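You operate a simulated robot arm through the tools that you are given. There is no shell and no other tool.

You run a simulated robot arm. Do the job below in one go: nothing can be reset, and whatever is moved stays where it is left.

## Task
Draw a 25 ml sample from the red-rim jar with the small syringe.
Fine: red jar clamp shut while you draw, open after; syringe back in the steel stand. Where these are worked on the way, their far stop is far enough and under half their travel is too little: red jar clamp.

It is judged by the outcome, as a careful person would: the job done as asked, and still so three seconds after it is handed in. It fails if anything else is knocked over, pushed out of place, dropped, spilled or broken.

## Robot
A 6-joint arm with a three-finger gripper, fixed in place. Base frame: the origin is on the floor under the middle of its stand, x ahead of it, y to its left, z up. Readings come in mm, degrees, newtons and seconds.
It reaches about 1213 mm from its shoulder. Its first joint turns from -166.0 to 166.0 degrees. Payload 4.89 kg.
The tool frame sits at the grasp point between the pads (the TCP): z along the fingers, y along the line on which they close. The tips reach 30 mm beyond it. The gripper opens to 164 mm; its body begins 125 mm behind the TCP.
Orientation is that of the tool frame in the base frame, as [roll, pitch, yaw] about the fixed x, y, z axes, in that order (R = Rz(yaw) Ry(pitch) Rx(roll)). With the fingers straight down and closing along the base's y, the tool's x points along the base's -x, its y along +y and its z along -z.

## Interface
- The arm moves only by the tool apply_moves. Its argument "rows" is a list of rows, each a list of 7 numbers: the turn, a rotation vector about the base's x, y, z in degrees, then the shift along the base's x, y, z in mm, then the finger opening in mm, from 0 to 164. In form: [[wx, wy, wz, x, y, z, hand], ...]. A call has 1 to 20 rows; each row shifts and turns the commanded pose from where the row before left it. Each row takes 0.2 s and may step no farther than 50 mm and 8.6 degrees from the row before; otherwise, or with a gripper value out of range, the whole call is refused. Where a pose cannot be reached the arm comes as near as it can. A force on the tool above 90 N (or 10 N above the force at the start of the call, whichever is more), or a blocked arm, ends the call early, and 0.2 s more pass. Each finger travels about 108 mm/s and halts on what it meets, pressing with about 42 N; the grip force reading is that of the motor and also rises with nothing between the fingers. The clock runs only during rows and for 0.2 s after the last one: add rows that do not move to give the fingers time. The reply holds the time, the measured pose of the TCP, the force on the tool along the base axes, the opening and the grip force, in the units named above and with some noise, with the torque about the TCP (base axes, N m) and any sound that the robot's microphone picked up, and new pictures: "views" is both (left out), scene, wrist or none.
- Cameras (640 x 400 px; columns grow to the right, rows downward): "scene" is fixed at [398.5, -485.4, 1488.2]; the picture's right is [0.77, -0.64, 0.00], its down [-0.48, -0.57, -0.67] and it looks along [0.43, 0.51, -0.74] (base axes); focal length 311 px, centre (320, 200). "wrist" rides on the gripper at [76, -2, -152] in the tool frame; the picture's right is [0.02, 1.00, 0.00], its down [-0.88, 0.02, -0.47] and it looks along [-0.47, 0.01, 0.88] (tool axes); focal length 247 px, centre (320, 200). There is no depth. A picture from a camera that has moved, and an enlarged one, comes with that camera's place and axes in the base frame and with its lens. The place of the scene camera against the robot may be out by one fixed shift of up to 25 mm in any direction.
- slide_trunk(by): moves the trunk up (or, below 0, down) by that many mm; the arm rides with it, the base frame stays. It gives what a move gives, with no picture.
- enlarge(camera, box): a new picture of the part [left, top, right, bottom] of that camera's present view, enlarged. The clock stands still meanwhile.
- close_job(): hands the job in; it is judged then, once.

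Nothing tells you positions but the pictures and the camera data. Unless the task says otherwise, let go and move clear before handing in.

The tools are called after ">>>" as name(argument=value, ...) on one line, values as JSON. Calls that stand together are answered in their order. apply_moves: Moves the arm, as the interface text tells. Its arguments: {"type":"object","properties":{"rows":{"type":"array"},"views":{"type":"string","enum":["both","scene","wrist","none"]}},"required":["rows"]} The other tools are called the same way: slide_trunk (by) moves the trunk up or down; enlarge (camera, box) takes an enlarged picture of a part of a camera's view; close_job () hands the job in.

At the start:

```text
time: 0.0
ee_pos: [617.2, -129.0, 1141.9]
orientation: [-179.9, 0.0, -180.0]
force: [0.6, 0.0, 0.0]
torque: [0.0, -0.03, 0.0]
opening: 163.7
gripper_force: 0.0
trunk travel left (down, up): [-125.0, 265.0]
```

scene: 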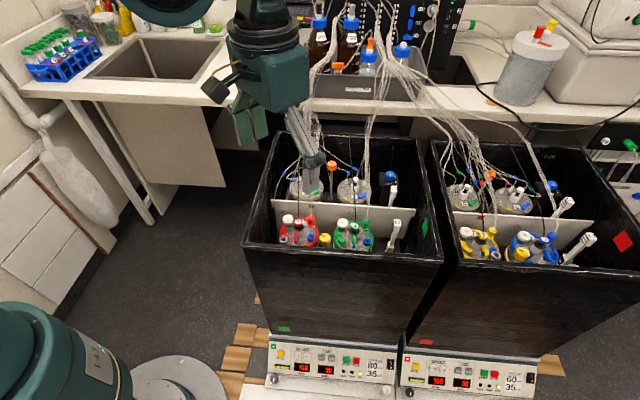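
wrist: 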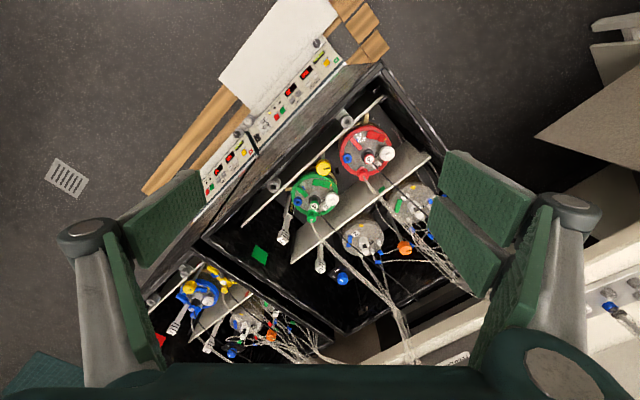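

I see two black shaker boxes holding jars with coloured rims: red and green in the near-left box, yellow and blue in the right one. The red jar is at the front-left of the left box, and I will enlarge the views to find the syringe, the steel stand and the clamp.

>>> enlarge(camera="scene", box=[240, 130, 440, 255])

>>> enlarge(camera="wrist", box=[240, 80, 480, 230])

>>> enlarge(camera="scene", box=[0, 0, 240, 150])

>>> enlarge(camera="scene", box=[280, 0, 640, 225])

```text
3.20 times, centred on (340, 192) of scene
camera zoom: at [398.5, -485.4, 1488.2], right [0.77, -0.64, 0.0], down [-0.48, -0.57, -0.67], along [0.43, 0.51, -0.74], focal length 994 px, centre (256, 224)
```

zoom: 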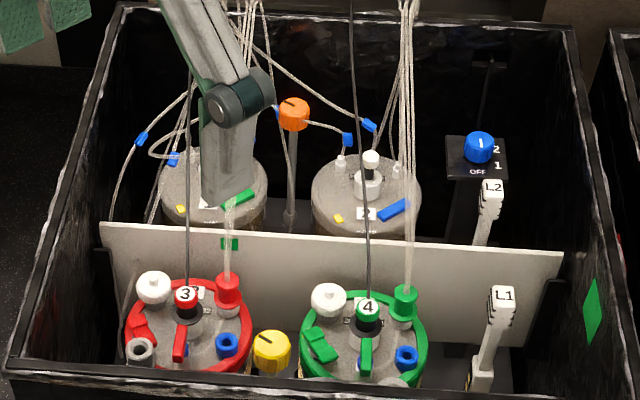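

```text
2.67 times, centred on (360, 155) of wrist
camera zoom: at [540.7, -129.8, 1293.6], right [-0.02, 1.0, 0.0], down [0.88, 0.02, 0.47], along [0.47, 0.01, -0.88], focal length 659 px, centre (213, 320)
```

zoom: 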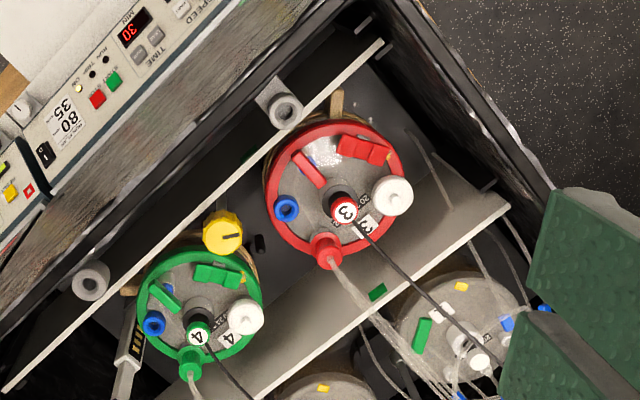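

```text
2.67 times, centred on (120, 75) of scene
camera zoom: at [398.5, -485.4, 1488.2], right [0.77, -0.64, 0.0], down [-0.48, -0.57, -0.67], along [0.43, 0.51, -0.74], focal length 828 px, centre (853, 533)
```

zoom: 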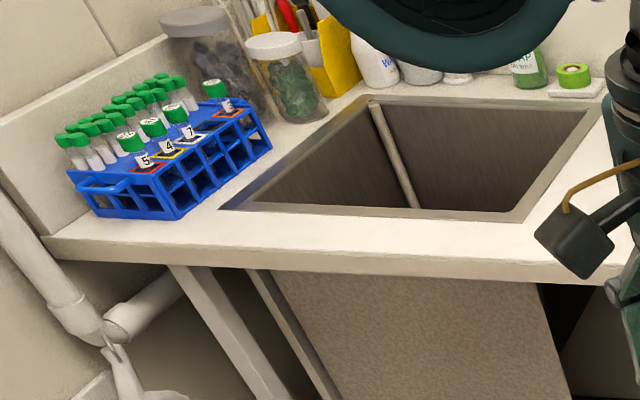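

```text
1.78 times, centred on (460, 112) of scene
camera zoom: at [398.5, -485.4, 1488.2], right [0.77, -0.64, 0.0], down [-0.48, -0.57, -0.67], along [0.43, 0.51, -0.74], focal length 552 px, centre (71, 356)
```

zoom: 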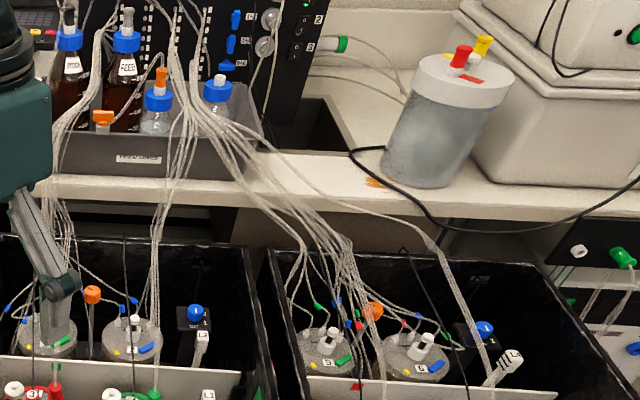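

The syringes and the steel stand are not obvious yet. I will look closer at the remaining parts of both views.

>>> enlarge(camera="scene", box=[100, 0, 340, 150])

>>> enlarge(camera="scene", box=[230, 300, 550, 400])

>>> enlarge(camera="scene", box=[420, 0, 640, 260])

>>> enlarge(camera="wrist", box=[480, 0, 640, 400])

>>> enlarge(camera="wrist", box=[120, 220, 400, 395])

```text
2.67 times, centred on (220, 75) of scene
camera zoom: at [398.5, -485.4, 1488.2], right [0.77, -0.64, 0.0], down [-0.48, -0.57, -0.67], along [0.43, 0.51, -0.74], focal length 828 px, centre (587, 533)
```

zoom: 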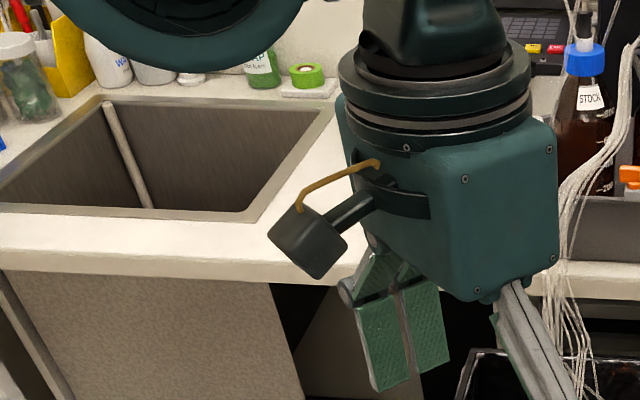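

```text
2.00 times, centred on (390, 350) of scene
camera zoom: at [398.5, -485.4, 1488.2], right [0.77, -0.64, 0.0], down [-0.48, -0.57, -0.67], along [0.43, 0.51, -0.74], focal length 621 px, centre (180, -100)
```

zoom: 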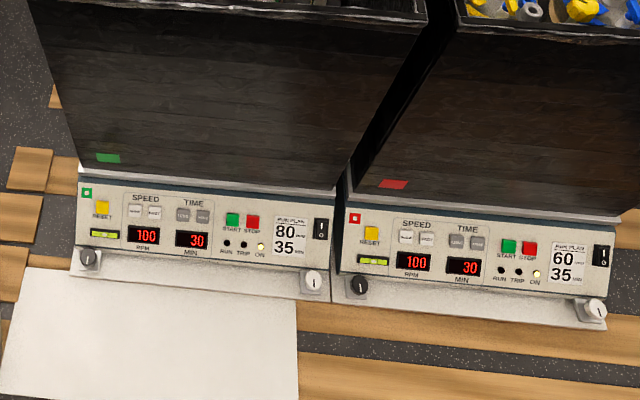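

```text
1.54 times, centred on (530, 130) of scene
camera zoom: at [398.5, -485.4, 1488.2], right [0.77, -0.64, 0.0], down [-0.48, -0.57, -0.67], along [0.43, 0.51, -0.74], focal length 478 px, centre (-3, 308)
```

zoom: 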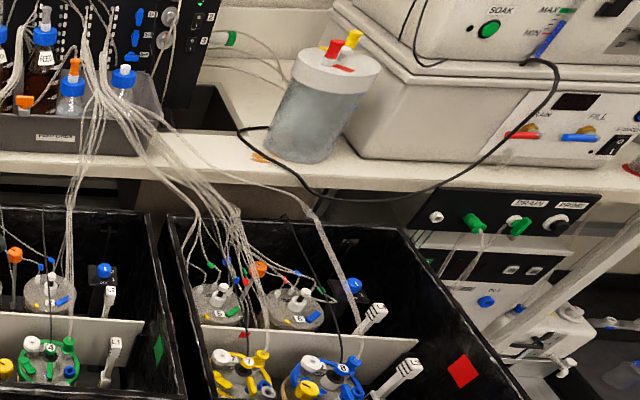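

```text
1.00 times, centred on (560, 200) of wrist (not enlarged: the box is as wide or as high as the picture)
camera zoom: at [540.7, -129.8, 1293.6], right [-0.02, 1.0, 0.0], down [0.88, 0.02, 0.47], along [0.47, 0.01, -0.88], focal length 247 px, centre (80, 200)
```

zoom: 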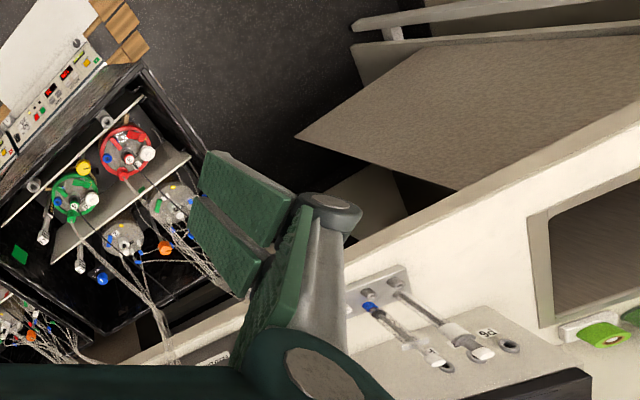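

```text
2.29 times, centred on (260, 308) of wrist
camera zoom: at [540.7, -129.8, 1293.6], right [-0.02, 1.0, 0.0], down [0.88, 0.02, 0.47], along [0.47, 0.01, -0.88], focal length 564 px, centre (457, -46)
```

zoom: 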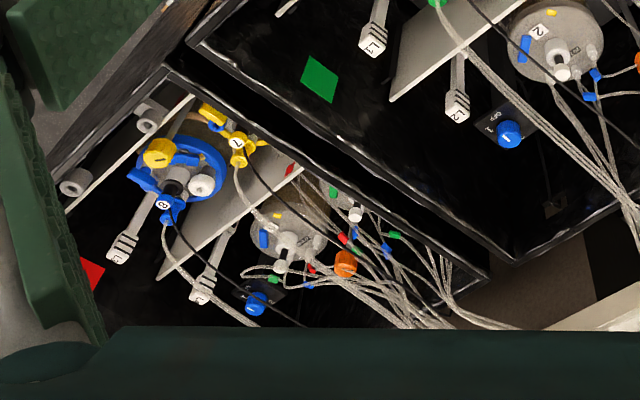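

I found a metal plate with syringe-like rods on the counter left of the bottle tray, at the right edge of the wrist view. I will zoom there before moving anything.

>>> enlarge(camera="wrist", box=[540, 200, 800, 362])

>>> enlarge(camera="wrist", box=[560, 240, 640, 290])

```text
refused: 800 is not a number from 0 to 640
```

```text
8.00 times, centred on (600, 265) of wrist
camera zoom: at [540.7, -129.8, 1293.6], right [-0.02, 1.0, 0.0], down [0.88, 0.02, 0.47], along [0.47, 0.01, -0.88], focal length 1976 px, centre (-1920, -320)
```

zoom: 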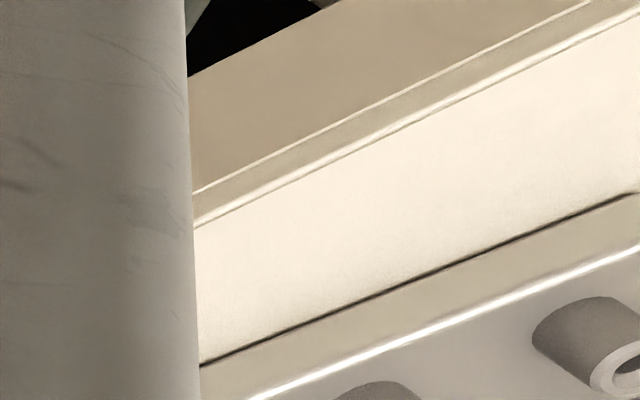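

The red jar lid triangulates to about (709, -24, 740). The steel stand is on the counter, hidden behind the arm, so I'll raise the hand and swing it left to see the stand.

>>> apply_moves(rows=[[0, 0, 0, 0, 30, 30, 164], [0, 0, 0, 0, 40, 20, 164], [0, 0, 0, 0, 45, 10, 164], [0, 0, 0, 0, 45, 10, 164], [0, 0, 0, 0, 45, 10, 164], [0, 0, 0, 0, 45, 10, 164], [0, 0, 0, 0, 45, 0, 164], [0, 0, 0, 0, 45, 0, 164], [0, 0, 0, 0, 45, 0, 164], [0, 0, 0, 0, 45, 0, 164]])

```text
time: 2.2
ee_pos: [617.3, 299.9, 1228.2]
orientation: [179.9, 0.0, -180.0]
force: [0.3, -1.6, 0.5]
torque: [0.27, -0.05, -0.02]
opening: 164.0
gripper_force: 0.0
trunk travel left (down, up): [-125.0, 265.0]
camera wrist: at [540.4, 297.5, 1382.2], right [-0.02, 1.0, 0.0], down [0.88, 0.02, 0.47], along [0.47, 0.01, -0.88], focal length 247 px, centre (320, 200)
```

scene: 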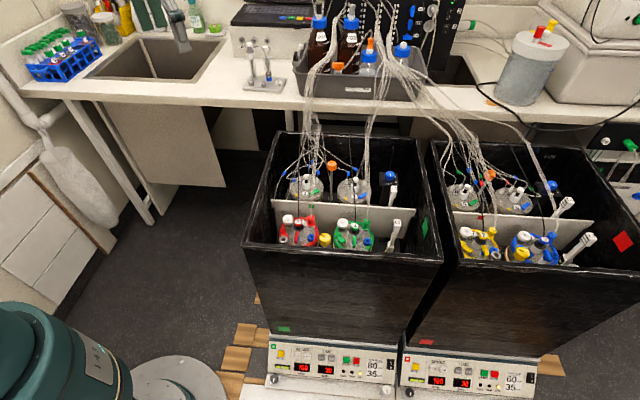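
wrist: 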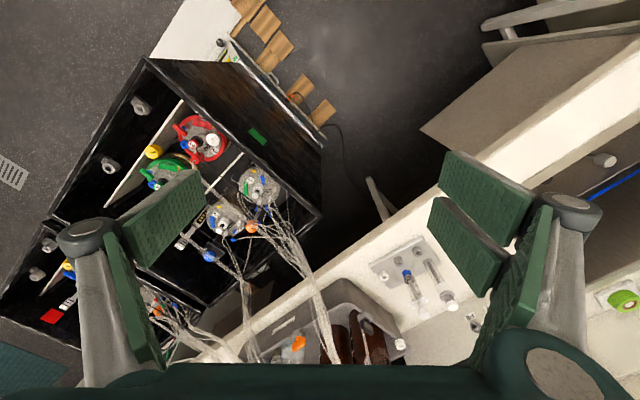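

>>> enlarge(camera="scene", box=[225, 25, 305, 100])

>>> enlarge(camera="wrist", box=[350, 215, 510, 335])

>>> enlarge(camera="scene", box=[262, 195, 382, 270])

>>> enlarge(camera="wrist", box=[130, 95, 270, 195])

```text
5.33 times, centred on (265, 62) of scene
camera zoom: at [398.5, -485.4, 1488.2], right [0.77, -0.64, 0.0], down [-0.48, -0.57, -0.67], along [0.43, 0.51, -0.74], focal length 1657 px, centre (613, 933)
```

zoom: 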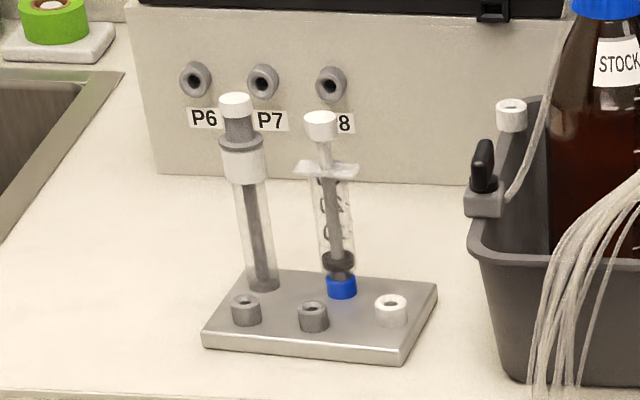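

```text
3.33 times, centred on (430, 275) of wrist
camera zoom: at [540.4, 297.5, 1382.2], right [-0.02, 1.0, 0.0], down [0.88, 0.02, 0.47], along [0.47, 0.01, -0.88], focal length 823 px, centre (-47, -50)
```

zoom: 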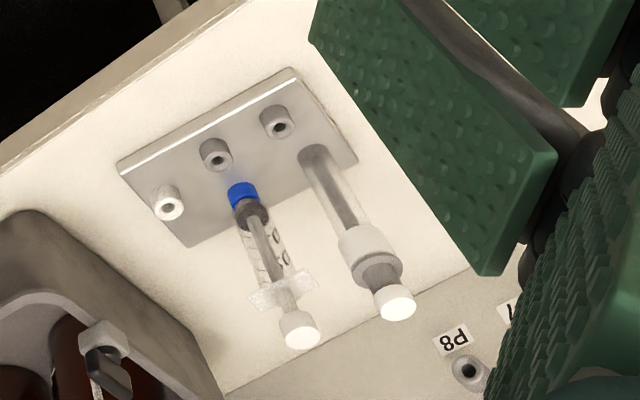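

```text
5.33 times, centred on (322, 232) of scene
camera zoom: at [398.5, -485.4, 1488.2], right [0.77, -0.64, 0.0], down [-0.48, -0.57, -0.67], along [0.43, 0.51, -0.74], focal length 1657 px, centre (309, 27)
```

zoom: 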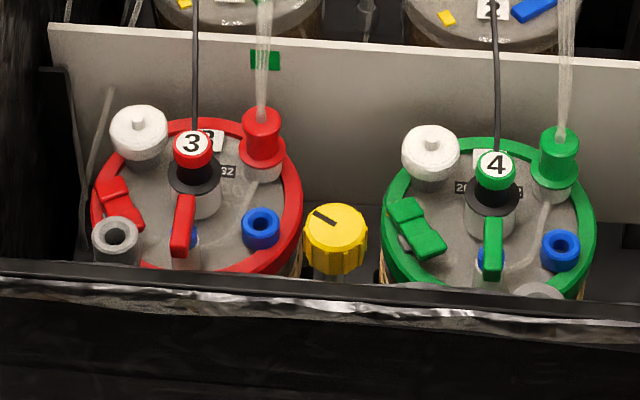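

```text
4.00 times, centred on (200, 145) of wrist
camera zoom: at [540.4, 297.5, 1382.2], right [-0.02, 1.0, 0.0], down [0.88, 0.02, 0.47], along [0.47, 0.01, -0.88], focal length 988 px, centre (800, 420)
```

zoom: 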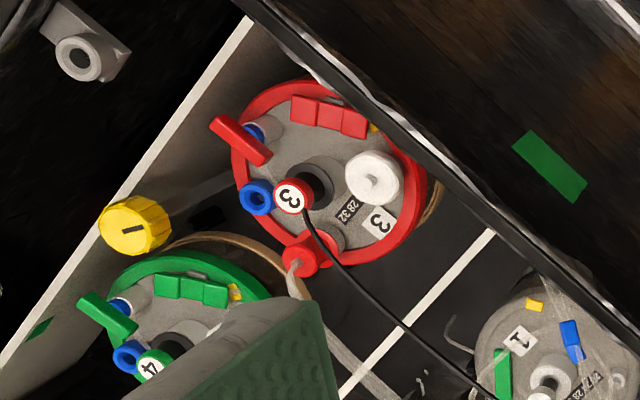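

The small syringe (blue base ring, thin plunger) stands beside a larger one on the steel stand. I'll zoom further on the syringe and on the red jar's fittings to identify the sampling port and the clamp.

>>> enlarge(camera="scene", box=[276, 205, 324, 250])

>>> enlarge(camera="wrist", box=[175, 110, 245, 170])

>>> enlarge(camera="scene", box=[245, 35, 285, 95])

>>> enlarge(camera="wrist", box=[365, 230, 465, 325])

```text
8.89 times, centred on (300, 228) of scene
camera zoom: at [398.5, -485.4, 1488.2], right [0.77, -0.64, 0.0], down [-0.48, -0.57, -0.67], along [0.43, 0.51, -0.74], focal length 2762 px, centre (498, -44)
```

zoom: 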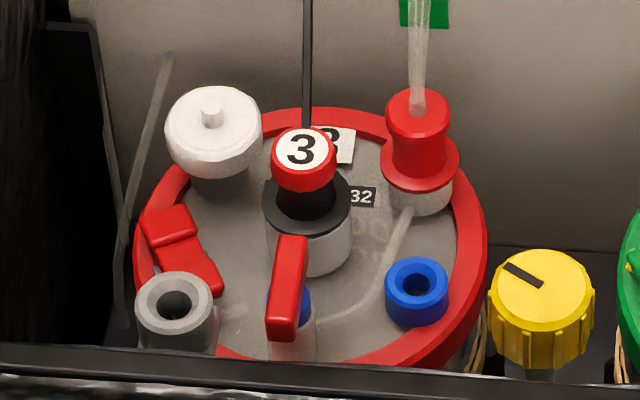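

```text
6.67 times, centred on (210, 140) of wrist
camera zoom: at [540.4, 297.5, 1382.2], right [-0.02, 1.0, 0.0], down [0.88, 0.02, 0.47], along [0.47, 0.01, -0.88], focal length 1646 px, centre (1053, 600)
```

zoom: 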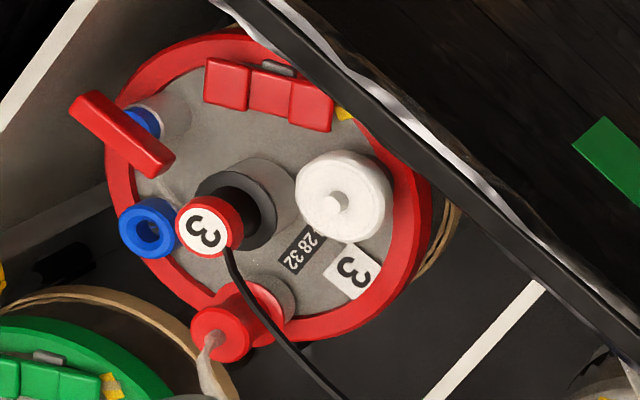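

```text
6.67 times, centred on (265, 65) of scene
camera zoom: at [398.5, -485.4, 1488.2], right [0.77, -0.64, 0.0], down [-0.48, -0.57, -0.67], along [0.43, 0.51, -0.74], focal length 2071 px, centre (687, 1100)
```

zoom: 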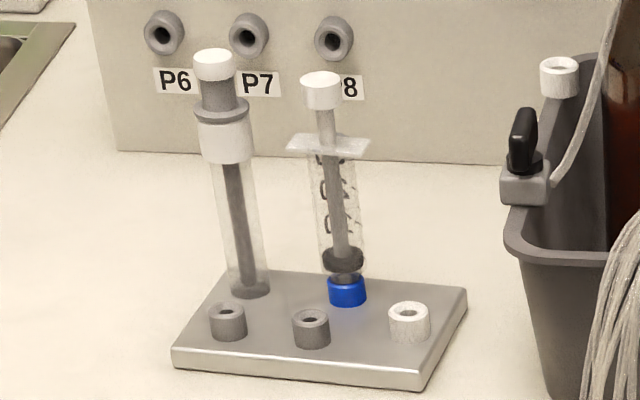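

```text
4.21 times, centred on (415, 278) of wrist
camera zoom: at [540.4, 297.5, 1382.2], right [-0.02, 1.0, 0.0], down [0.88, 0.02, 0.47], along [0.47, 0.01, -0.88], focal length 1040 px, centre (-80, -126)
```

zoom: 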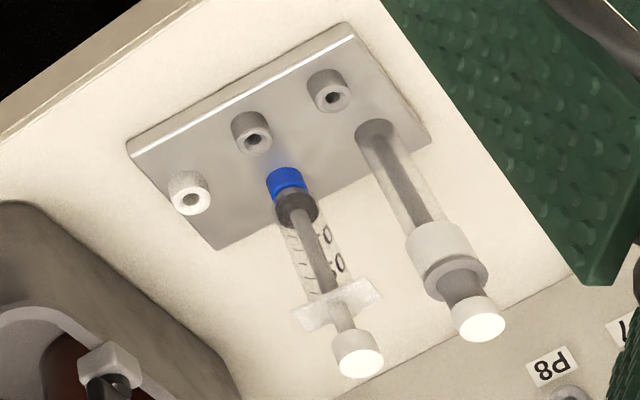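

The small syringe stands at about (991, 526) with its knob near z 1033 and its base near z 910. The red jar has an open blue port, a red lever over a second blue post, and a red three-block fitting. I'll bring the wrist camera closer to the red jar to tell which is the clamp.

>>> apply_moves(rows=[[0, 0, 0, -6, -36, -25, 164], [0, 0, 0, -6, -36, -25, 164], [0, 0, 0, -6, -36, -25, 164], [0, 0, 0, -6, -36, -25, 164], [0, 0, 0, -6, -36, -25, 164], [0, 0, 0, -6, -36, -25, 164], [0, 0, 0, -6, -36, -25, 164], [0, 0, 0, -6, -36, -25, 164], [0, 0, 0, -6, -36, -25, 164]], views="wrist")

>>> enlarge(camera="scene", box=[258, 40, 282, 100])

```text
time: 4.2
ee_pos: [562.6, -23.4, 1005.8]
orientation: [180.0, 0.0, -179.9]
force: [-1.4, 0.9, -0.3]
torque: [-0.12, -0.03, -0.02]
opening: 163.7
gripper_force: 0.1
trunk travel left (down, up): [-125.0, 265.0]
camera wrist: at [485.7, -23.5, 1158.7], right [-0.02, 1.0, 0.0], down [0.88, 0.02, 0.47], along [0.47, 0.01, -0.88], focal length 247 px, centre (320, 200)
```

wrist: 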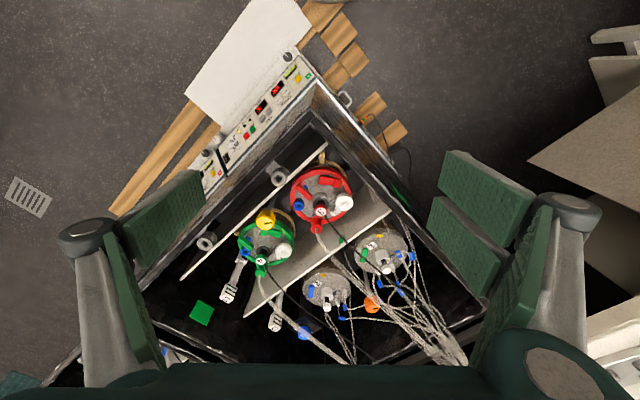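

```text
6.67 times, centred on (270, 70) of scene
camera zoom: at [398.5, -485.4, 1488.2], right [0.77, -0.64, 0.0], down [-0.48, -0.57, -0.67], along [0.43, 0.51, -0.74], focal length 2071 px, centre (653, 1067)
```

zoom: 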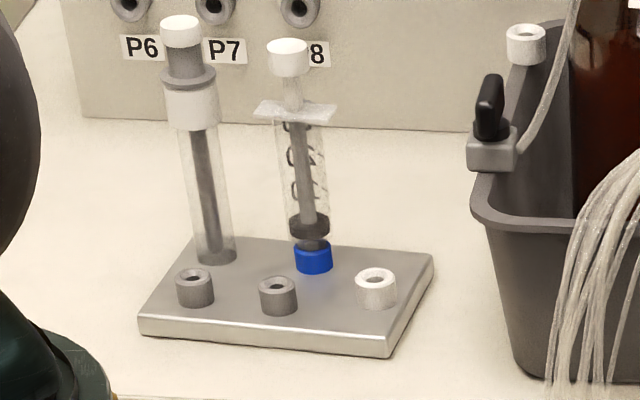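

>>> enlarge(camera="wrist", box=[280, 150, 368, 240])

>>> enlarge(camera="wrist", box=[225, 200, 305, 280])

>>> enlarge(camera="wrist", box=[300, 215, 430, 320])

>>> enlarge(camera="scene", box=[264, 50, 276, 82])

```text
4.44 times, centred on (324, 195) of wrist
camera zoom: at [485.7, -23.5, 1158.7], right [-0.02, 1.0, 0.0], down [0.88, 0.02, 0.47], along [0.47, 0.01, -0.88], focal length 1098 px, centre (302, 222)
```

zoom: 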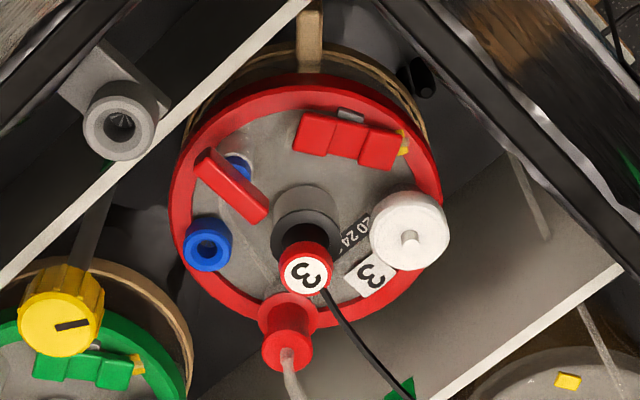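

```text
5.00 times, centred on (265, 240) of wrist
camera zoom: at [485.7, -23.5, 1158.7], right [-0.02, 1.0, 0.0], down [0.88, 0.02, 0.47], along [0.47, 0.01, -0.88], focal length 1235 px, centre (595, 0)
```

zoom: 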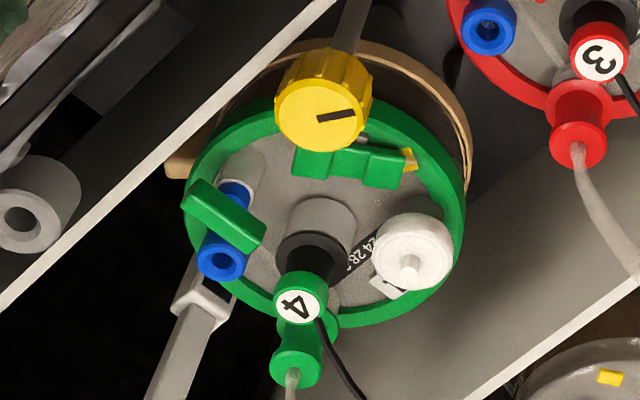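

```text
3.81 times, centred on (365, 268) of wrist
camera zoom: at [485.7, -23.5, 1158.7], right [-0.02, 1.0, 0.0], down [0.88, 0.02, 0.47], along [0.47, 0.01, -0.88], focal length 941 px, centre (149, -57)
```

zoom: 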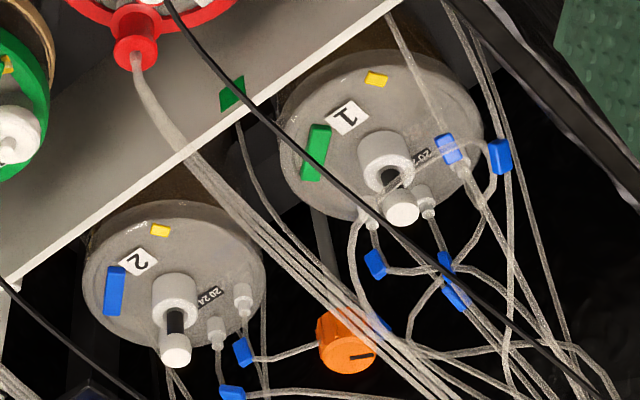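

```text
12.50 times, centred on (270, 66) of scene
camera zoom: at [398.5, -485.4, 1488.2], right [0.77, -0.64, 0.0], down [-0.48, -0.57, -0.67], along [0.43, 0.51, -0.74], focal length 3884 px, centre (945, 1875)
```

zoom: 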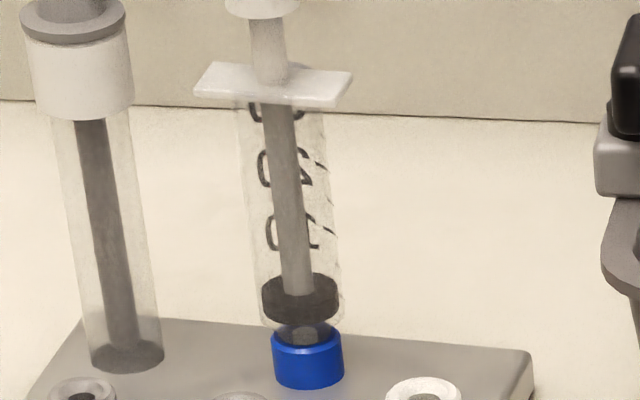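

The lever sits on a post next to the open blue port. I'll zoom in harder on the lever, the three-block fitting and the syringe scale.

>>> enlarge(camera="wrist", box=[290, 160, 350, 210])

>>> enlarge(camera="scene", box=[284, 222, 316, 248])

>>> enlarge(camera="scene", box=[340, 215, 376, 250])

>>> enlarge(camera="scene", box=[455, 220, 565, 270])

```text
8.00 times, centred on (320, 185) of wrist
camera zoom: at [485.7, -23.5, 1158.7], right [-0.02, 1.0, 0.0], down [0.88, 0.02, 0.47], along [0.47, 0.01, -0.88], focal length 1976 px, centre (320, 320)
```

zoom: 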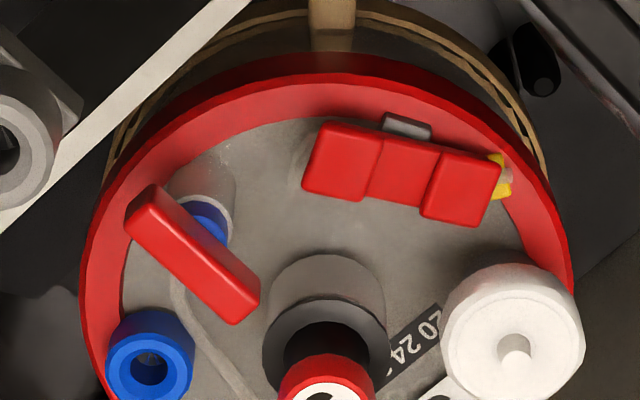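

```text
15.38 times, centred on (300, 235) of scene
camera zoom: at [398.5, -485.4, 1488.2], right [0.77, -0.64, 0.0], down [-0.48, -0.57, -0.67], along [0.43, 0.51, -0.74], focal length 4780 px, centre (628, -338)
```

zoom: 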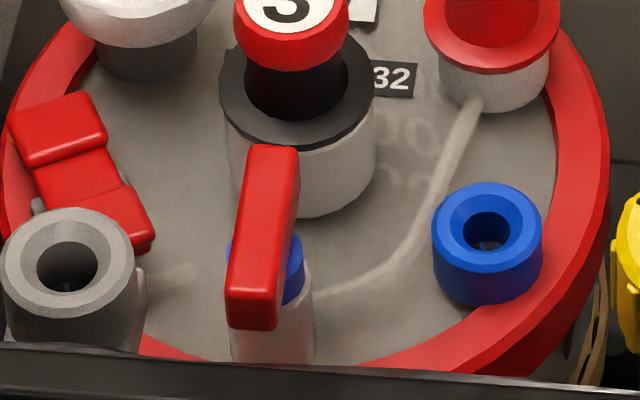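

```text
11.43 times, centred on (358, 232) of scene
camera zoom: at [398.5, -485.4, 1488.2], right [0.77, -0.64, 0.0], down [-0.48, -0.57, -0.67], along [0.43, 0.51, -0.74], focal length 3551 px, centre (-114, -171)
```

zoom: 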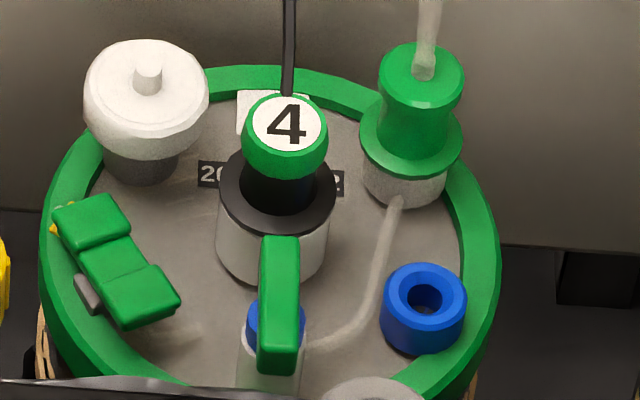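

```text
5.82 times, centred on (510, 245) of scene
camera zoom: at [398.5, -485.4, 1488.2], right [0.77, -0.64, 0.0], down [-0.48, -0.57, -0.67], along [0.43, 0.51, -0.74], focal length 1808 px, centre (-786, -62)
```

zoom: 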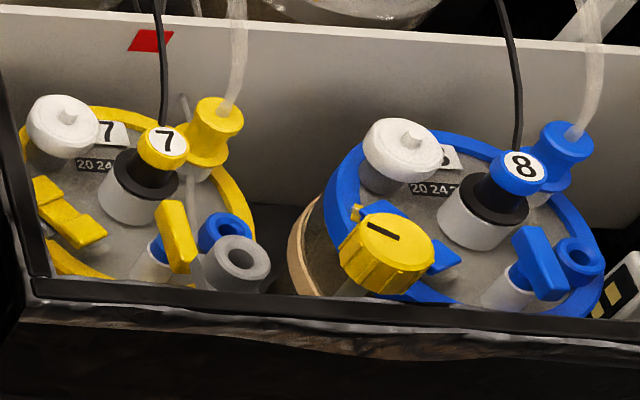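

I measure the open blue port at about (722, -60), top z about 735. A faint line on the lid runs from the tube cap to the lever's post. I'll turn the hand to look at the jar from the front at a lower angle and check which part is the clamp.

>>> apply_moves(rows=[[0, 0, 8.4, 2, -18, -8, 164], [0, 0, 8.4, 2, -18, -8, 164], [0, 0, 8.4, 2, -18, -8, 164], [0, 0, 8.4, 2, -18, -8, 164], [0, 0, 8.4, 2, -18, -8, 164], [0, 0, 8.4, 2, -18, -8, 164], [6.4, -5.3, 0, 2, -18, -10, 164], [6.4, -5.3, 0, 2, -18, -10, 164], [6.4, -5.3, 0, 0, -14, -10, 164]], views="wrist")

>>> enlarge(camera="wrist", box=[240, 140, 400, 240])

```text
time: 6.2
ee_pos: [577.7, -181.1, 926.5]
orientation: [-179.9, 25.1, -129.6]
force: [0.4, 1.4, 0.8]
torque: [-0.28, -0.03, -0.08]
opening: 164.2
gripper_force: 0.0
trunk travel left (down, up): [-125.0, 265.0]
camera wrist: at [493.2, -284.5, 1034.1], right [-0.78, 0.62, -0.01], down [0.37, 0.47, 0.8], along [0.5, 0.62, -0.6], focal length 247 px, centre (320, 200)
```

wrist: 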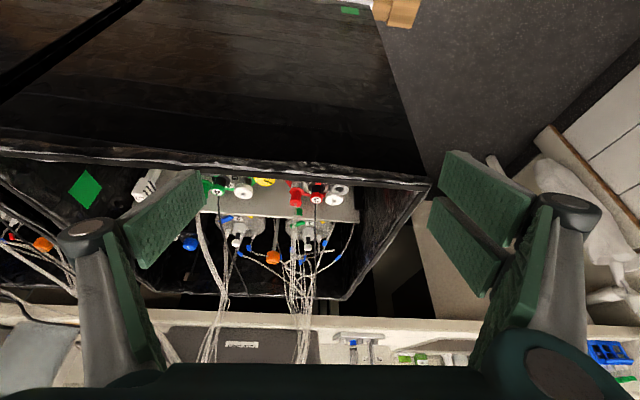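

```text
4.00 times, centred on (320, 190) of wrist
camera zoom: at [493.2, -284.5, 1034.1], right [-0.78, 0.62, -0.01], down [0.37, 0.47, 0.8], along [0.5, 0.62, -0.6], focal length 988 px, centre (320, 240)
```

zoom: 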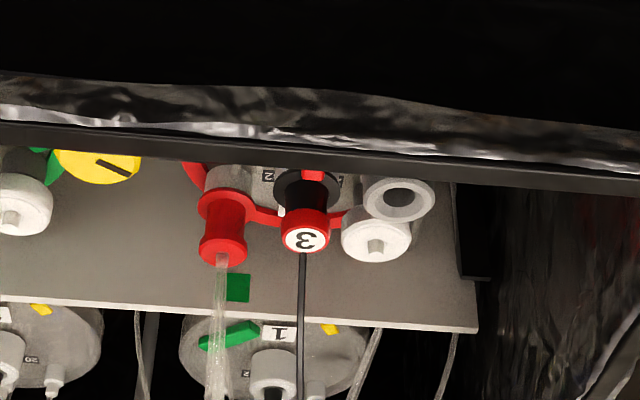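

The front wall hides the lid from this low angle. I'll tilt back to vertical and move over the jar for a steeper view from the front side.

>>> apply_moves(rows=[[-6.4, 5.3, 0, 22, 26, 8, 164], [-6.4, 5.3, 0, 22, 26, 0, 164], [-6.4, 5.3, 0, 22, 26, -6, 164], [0, 0, 0, 0, 0, 0, 164]], views="wrist")

>>> enlarge(camera="wrist", box=[240, 140, 400, 240])

```text
time: 7.2
ee_pos: [646.6, -104.6, 930.4]
orientation: [-180.0, -0.2, -129.6]
force: [-0.2, -0.2, 0.3]
torque: [0.17, -0.04, -0.03]
opening: 164.0
gripper_force: 0.1
trunk travel left (down, up): [-125.0, 265.0]
camera wrist: at [598.9, -163.7, 1083.8], right [-0.78, 0.62, 0.0], down [0.55, 0.69, 0.47], along [0.29, 0.37, -0.88], focal length 247 px, centre (320, 200)
```

wrist: 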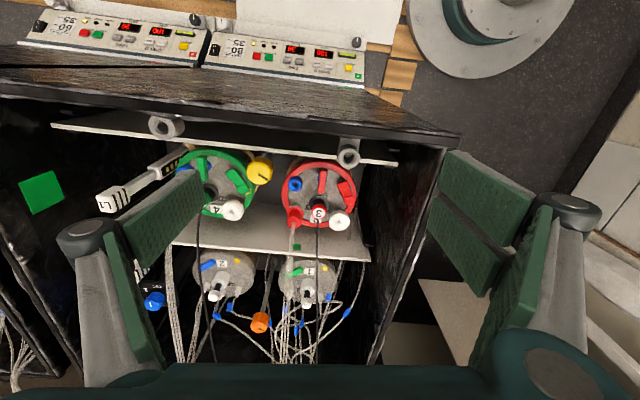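

```text
4.00 times, centred on (320, 190) of wrist
camera zoom: at [598.9, -163.7, 1083.8], right [-0.78, 0.62, 0.0], down [0.55, 0.69, 0.47], along [0.29, 0.37, -0.88], focal length 988 px, centre (320, 240)
```

zoom: 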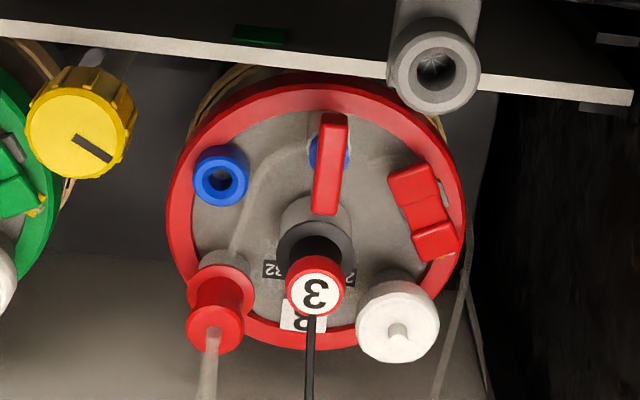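

>>> enlarge(camera="wrist", box=[312, 160, 362, 210])

>>> enlarge(camera="wrist", box=[280, 155, 345, 205])

>>> enlarge(camera="wrist", box=[190, 145, 275, 225])

>>> enlarge(camera="wrist", box=[180, 235, 360, 345])

```text
8.00 times, centred on (337, 185) of wrist
camera zoom: at [598.9, -163.7, 1083.8], right [-0.78, 0.62, 0.0], down [0.55, 0.69, 0.47], along [0.29, 0.37, -0.88], focal length 1976 px, centre (184, 320)
```

zoom: 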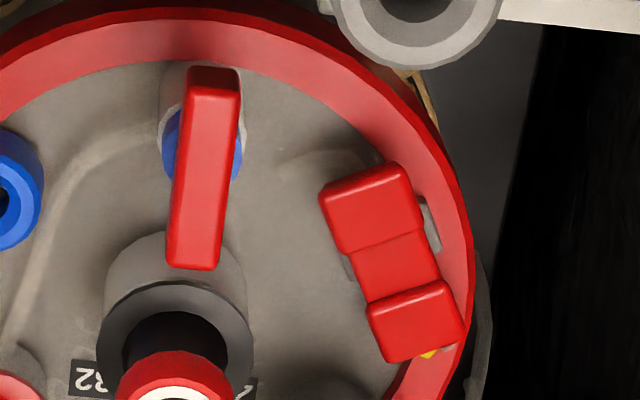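

```text
8.00 times, centred on (312, 180) of wrist
camera zoom: at [598.9, -163.7, 1083.8], right [-0.78, 0.62, 0.0], down [0.55, 0.69, 0.47], along [0.29, 0.37, -0.88], focal length 1976 px, centre (380, 360)
```

zoom: 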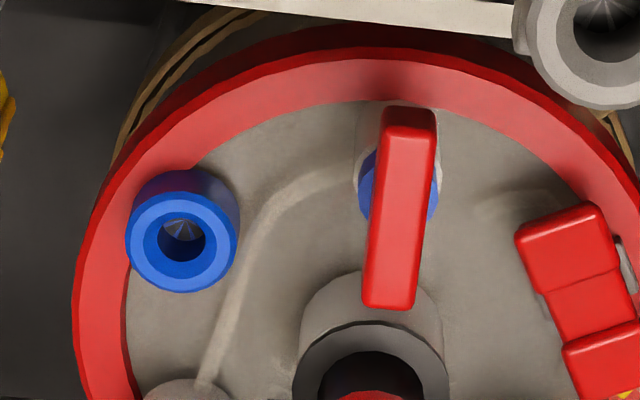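

```text
5.00 times, centred on (232, 185) of wrist
camera zoom: at [598.9, -163.7, 1083.8], right [-0.78, 0.62, 0.0], down [0.55, 0.69, 0.47], along [0.29, 0.37, -0.88], focal length 1235 px, centre (758, 275)
```

zoom: 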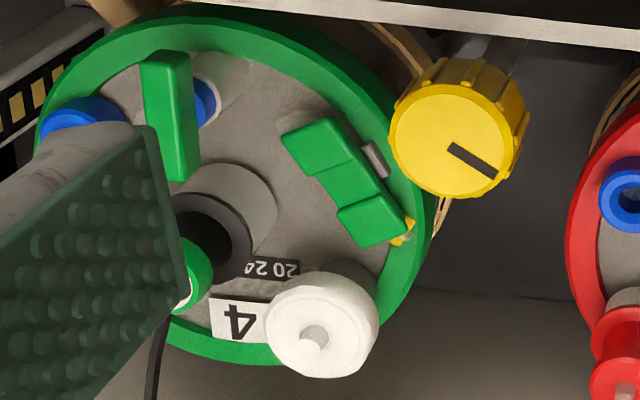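

```text
3.56 times, centred on (270, 290) of wrist
camera zoom: at [598.9, -163.7, 1083.8], right [-0.78, 0.62, 0.0], down [0.55, 0.69, 0.47], along [0.29, 0.37, -0.88], focal length 878 px, centre (498, -120)
```

zoom: 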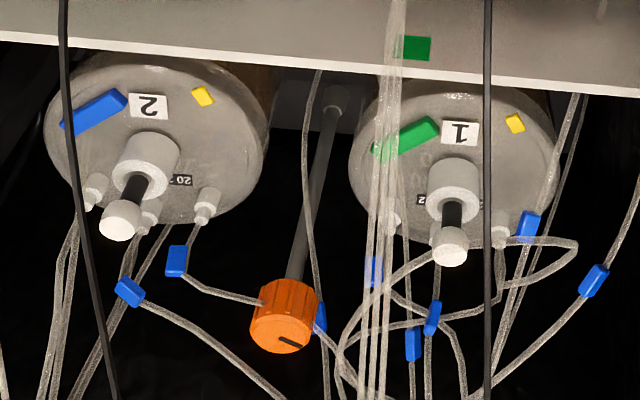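

>>> enlarge(camera="wrist", box=[334, 176, 352, 208])

>>> enlarge(camera="scene", box=[282, 224, 296, 242])

>>> enlarge(camera="wrist", box=[310, 164, 330, 196])

>>> enlarge(camera="scene", box=[342, 230, 358, 246])

```text
12.50 times, centred on (343, 192) of wrist
camera zoom: at [598.9, -163.7, 1083.8], right [-0.78, 0.62, 0.0], down [0.55, 0.69, 0.47], along [0.29, 0.37, -0.88], focal length 3087 px, centre (32, 300)
```

zoom: 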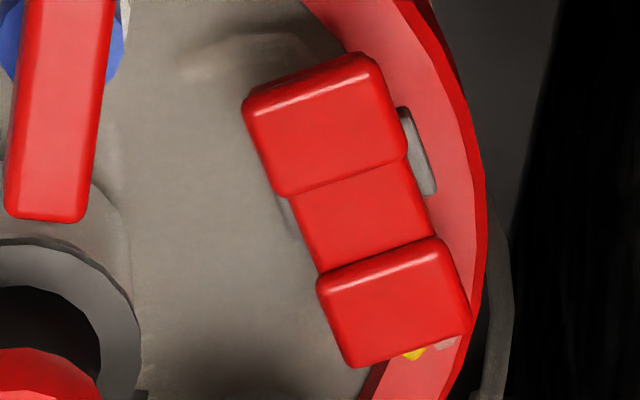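

```text
16.00 times, centred on (289, 233) of scene
camera zoom: at [398.5, -485.4, 1488.2], right [0.77, -0.64, 0.0], down [-0.48, -0.57, -0.67], along [0.43, 0.51, -0.74], focal length 4971 px, centre (816, -328)
```

zoom: 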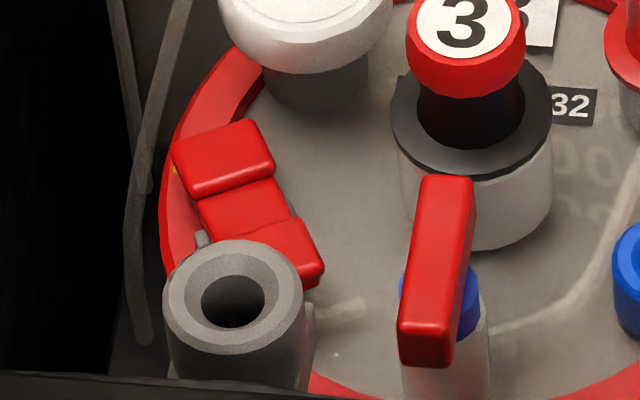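

```text
12.50 times, centred on (320, 180) of wrist
camera zoom: at [598.9, -163.7, 1083.8], right [-0.78, 0.62, 0.0], down [0.55, 0.69, 0.47], along [0.29, 0.37, -0.88], focal length 3087 px, centre (320, 450)
```

zoom: 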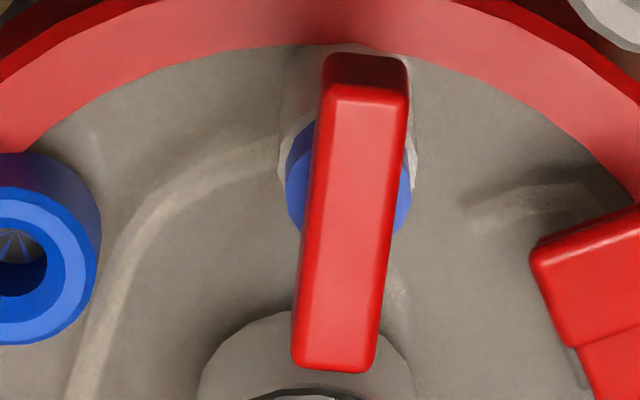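

```text
16.00 times, centred on (350, 238) of scene
camera zoom: at [398.5, -485.4, 1488.2], right [0.77, -0.64, 0.0], down [-0.48, -0.57, -0.67], along [0.43, 0.51, -0.74], focal length 4971 px, centre (-160, -408)
```

zoom: 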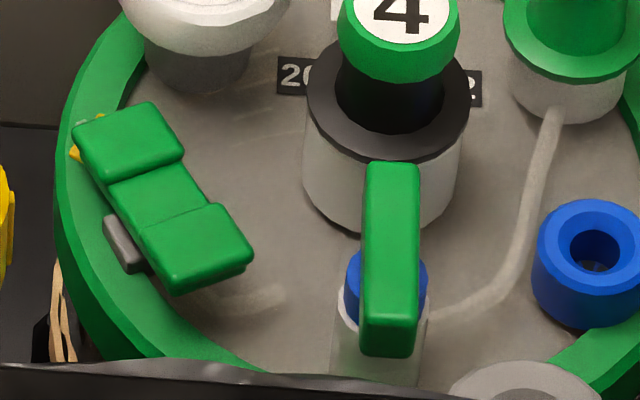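

The red lever bar sits on a post at z about 757, from (673, -59) to (697, -35). The three-block piece lies lower, around (673, 0, 735). Before touching anything I'll check the gripper's shape from the scene camera.

>>> apply_moves(rows=[[0, 0, 0, 0, 0, 0, 164]], views="both")

>>> enlarge(camera="scene", box=[180, 60, 420, 260])

>>> enlarge(camera="wrist", box=[320, 150, 640, 350])

```text
time: 7.6
ee_pos: [646.3, -105.6, 931.6]
orientation: [-179.9, 0.0, -129.6]
force: [-0.3, -0.2, -0.3]
torque: [-0.03, 0.08, 0.02]
opening: 164.2
gripper_force: 0.0
trunk travel left (down, up): [-125.0, 265.0]
camera wrist: at [598.9, -163.5, 1083.7], right [-0.78, 0.62, 0.0], down [0.55, 0.69, 0.47], along [0.29, 0.37, -0.88], focal length 247 px, centre (320, 200)
```

scene: 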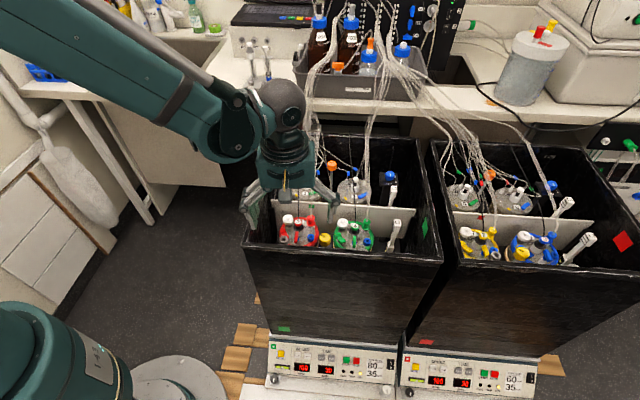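
wrist: 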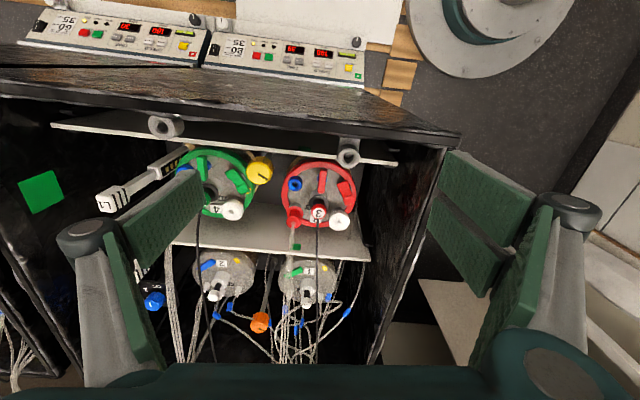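

```text
2.00 times, centred on (300, 160) of scene
camera zoom: at [398.5, -485.4, 1488.2], right [0.77, -0.64, 0.0], down [-0.48, -0.57, -0.67], along [0.43, 0.51, -0.74], focal length 621 px, centre (360, 280)
```

zoom: 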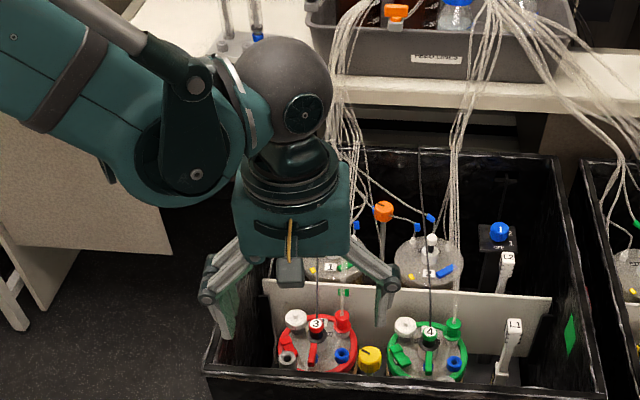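

```text
2.00 times, centred on (480, 250) of wrist
camera zoom: at [598.9, -163.5, 1083.7], right [-0.78, 0.62, 0.0], down [0.55, 0.69, 0.47], along [0.29, 0.37, -0.88], focal length 494 px, centre (0, 100)
```

zoom: 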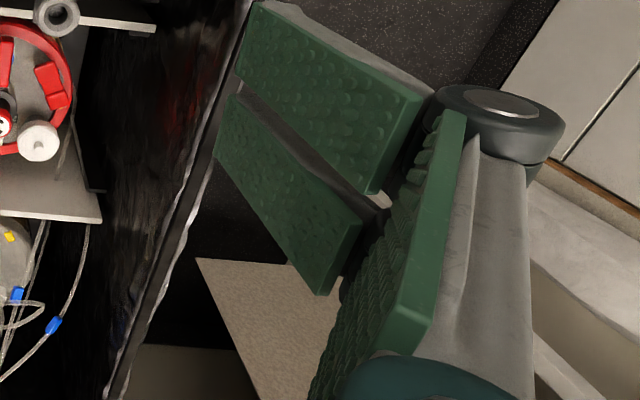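

>>> enlarge(camera="scene", box=[295, 228, 307, 246])

>>> enlarge(camera="scene", box=[350, 228, 362, 246])

>>> enlarge(camera="scene", box=[455, 230, 495, 262])

>>> enlarge(camera="scene", box=[510, 228, 560, 265])

```text
16.00 times, centred on (301, 237) of scene
camera zoom: at [398.5, -485.4, 1488.2], right [0.77, -0.64, 0.0], down [-0.48, -0.57, -0.67], along [0.43, 0.51, -0.74], focal length 4971 px, centre (624, -392)
```

zoom: 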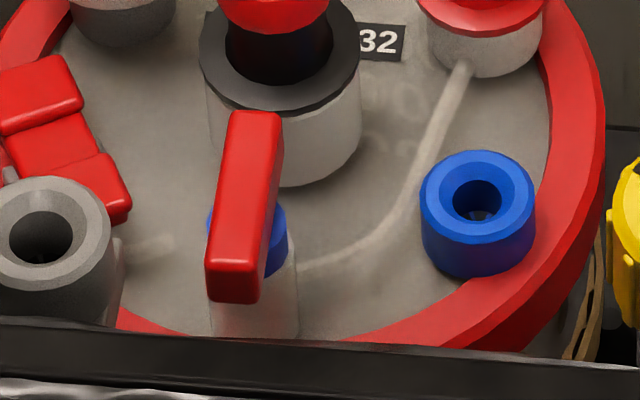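

```text
16.00 times, centred on (356, 237) of scene
camera zoom: at [398.5, -485.4, 1488.2], right [0.77, -0.64, 0.0], down [-0.48, -0.57, -0.67], along [0.43, 0.51, -0.74], focal length 4971 px, centre (-256, -392)
```

zoom: 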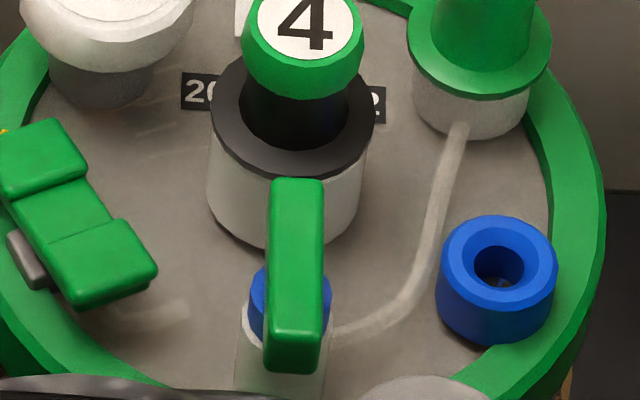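

```text
12.50 times, centred on (475, 246) of scene
camera zoom: at [398.5, -485.4, 1488.2], right [0.77, -0.64, 0.0], down [-0.48, -0.57, -0.67], along [0.43, 0.51, -0.74], focal length 3884 px, centre (-1618, -375)
```

zoom: 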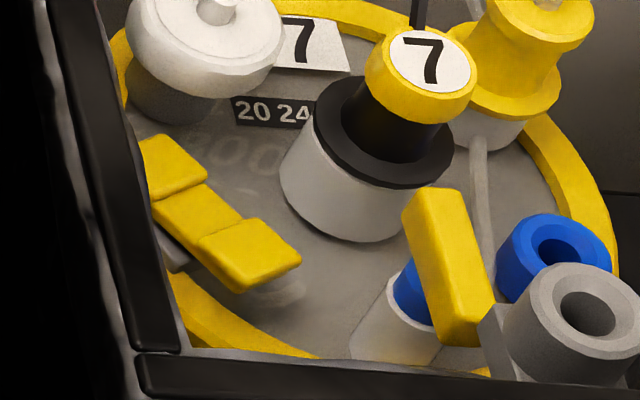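

```text
10.81 times, centred on (535, 246) of scene
camera zoom: at [398.5, -485.4, 1488.2], right [0.77, -0.64, 0.0], down [-0.48, -0.57, -0.67], along [0.43, 0.51, -0.74], focal length 3359 px, centre (-2004, -303)
```

zoom: 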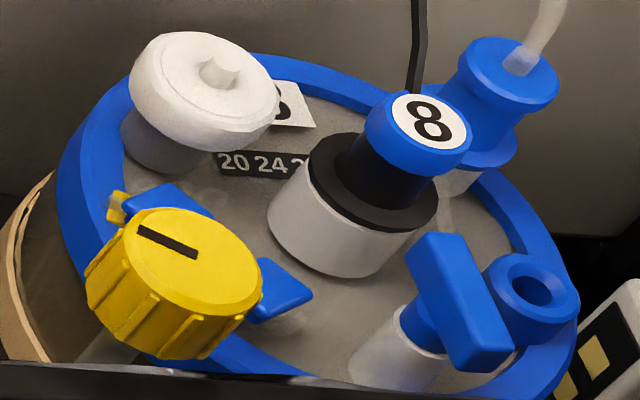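

The three-block piece measures about 6 mm higher at its front end than at its back, and a grey axle shows at its middle. It looks like a rocker clamp with a tube stub under the raised front end, while the lever on the post looks like a separate tap. Next I'll look at the fingertips and then view the syringe scale up close.

>>> enlarge(camera="scene", box=[232, 150, 348, 232])

>>> enlarge(camera="wrist", box=[50, 140, 240, 300])

>>> enlarge(camera="scene", box=[262, 40, 282, 90])

```text
4.88 times, centred on (290, 191) of scene
camera zoom: at [398.5, -485.4, 1488.2], right [0.77, -0.64, 0.0], down [-0.48, -0.57, -0.67], along [0.43, 0.51, -0.74], focal length 1516 px, centre (466, 244)
```

zoom: 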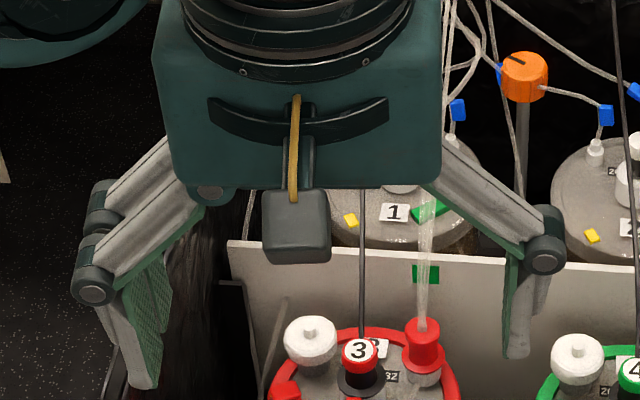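

```text
2.50 times, centred on (145, 220) of wrist
camera zoom: at [598.9, -163.5, 1083.7], right [-0.78, 0.62, 0.0], down [0.55, 0.69, 0.47], along [0.29, 0.37, -0.88], focal length 617 px, centre (758, 150)
```

zoom: 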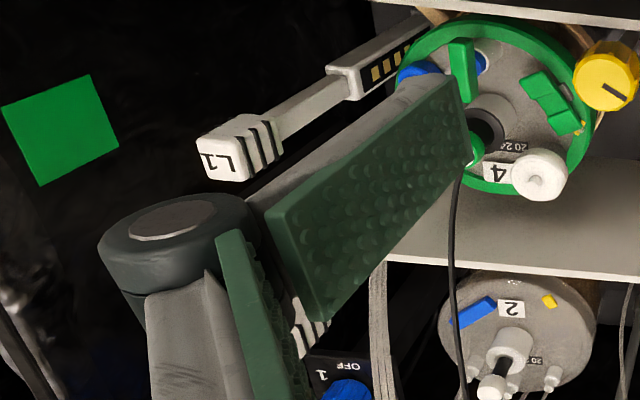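

```text
8.00 times, centred on (272, 65) of scene
camera zoom: at [398.5, -485.4, 1488.2], right [0.77, -0.64, 0.0], down [-0.48, -0.57, -0.67], along [0.43, 0.51, -0.74], focal length 2486 px, centre (704, 1280)
```

zoom: 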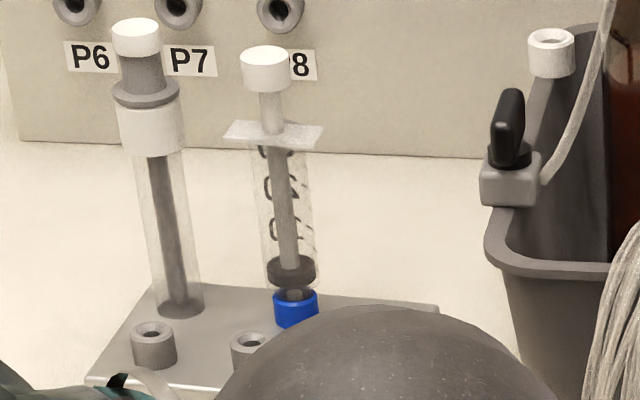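

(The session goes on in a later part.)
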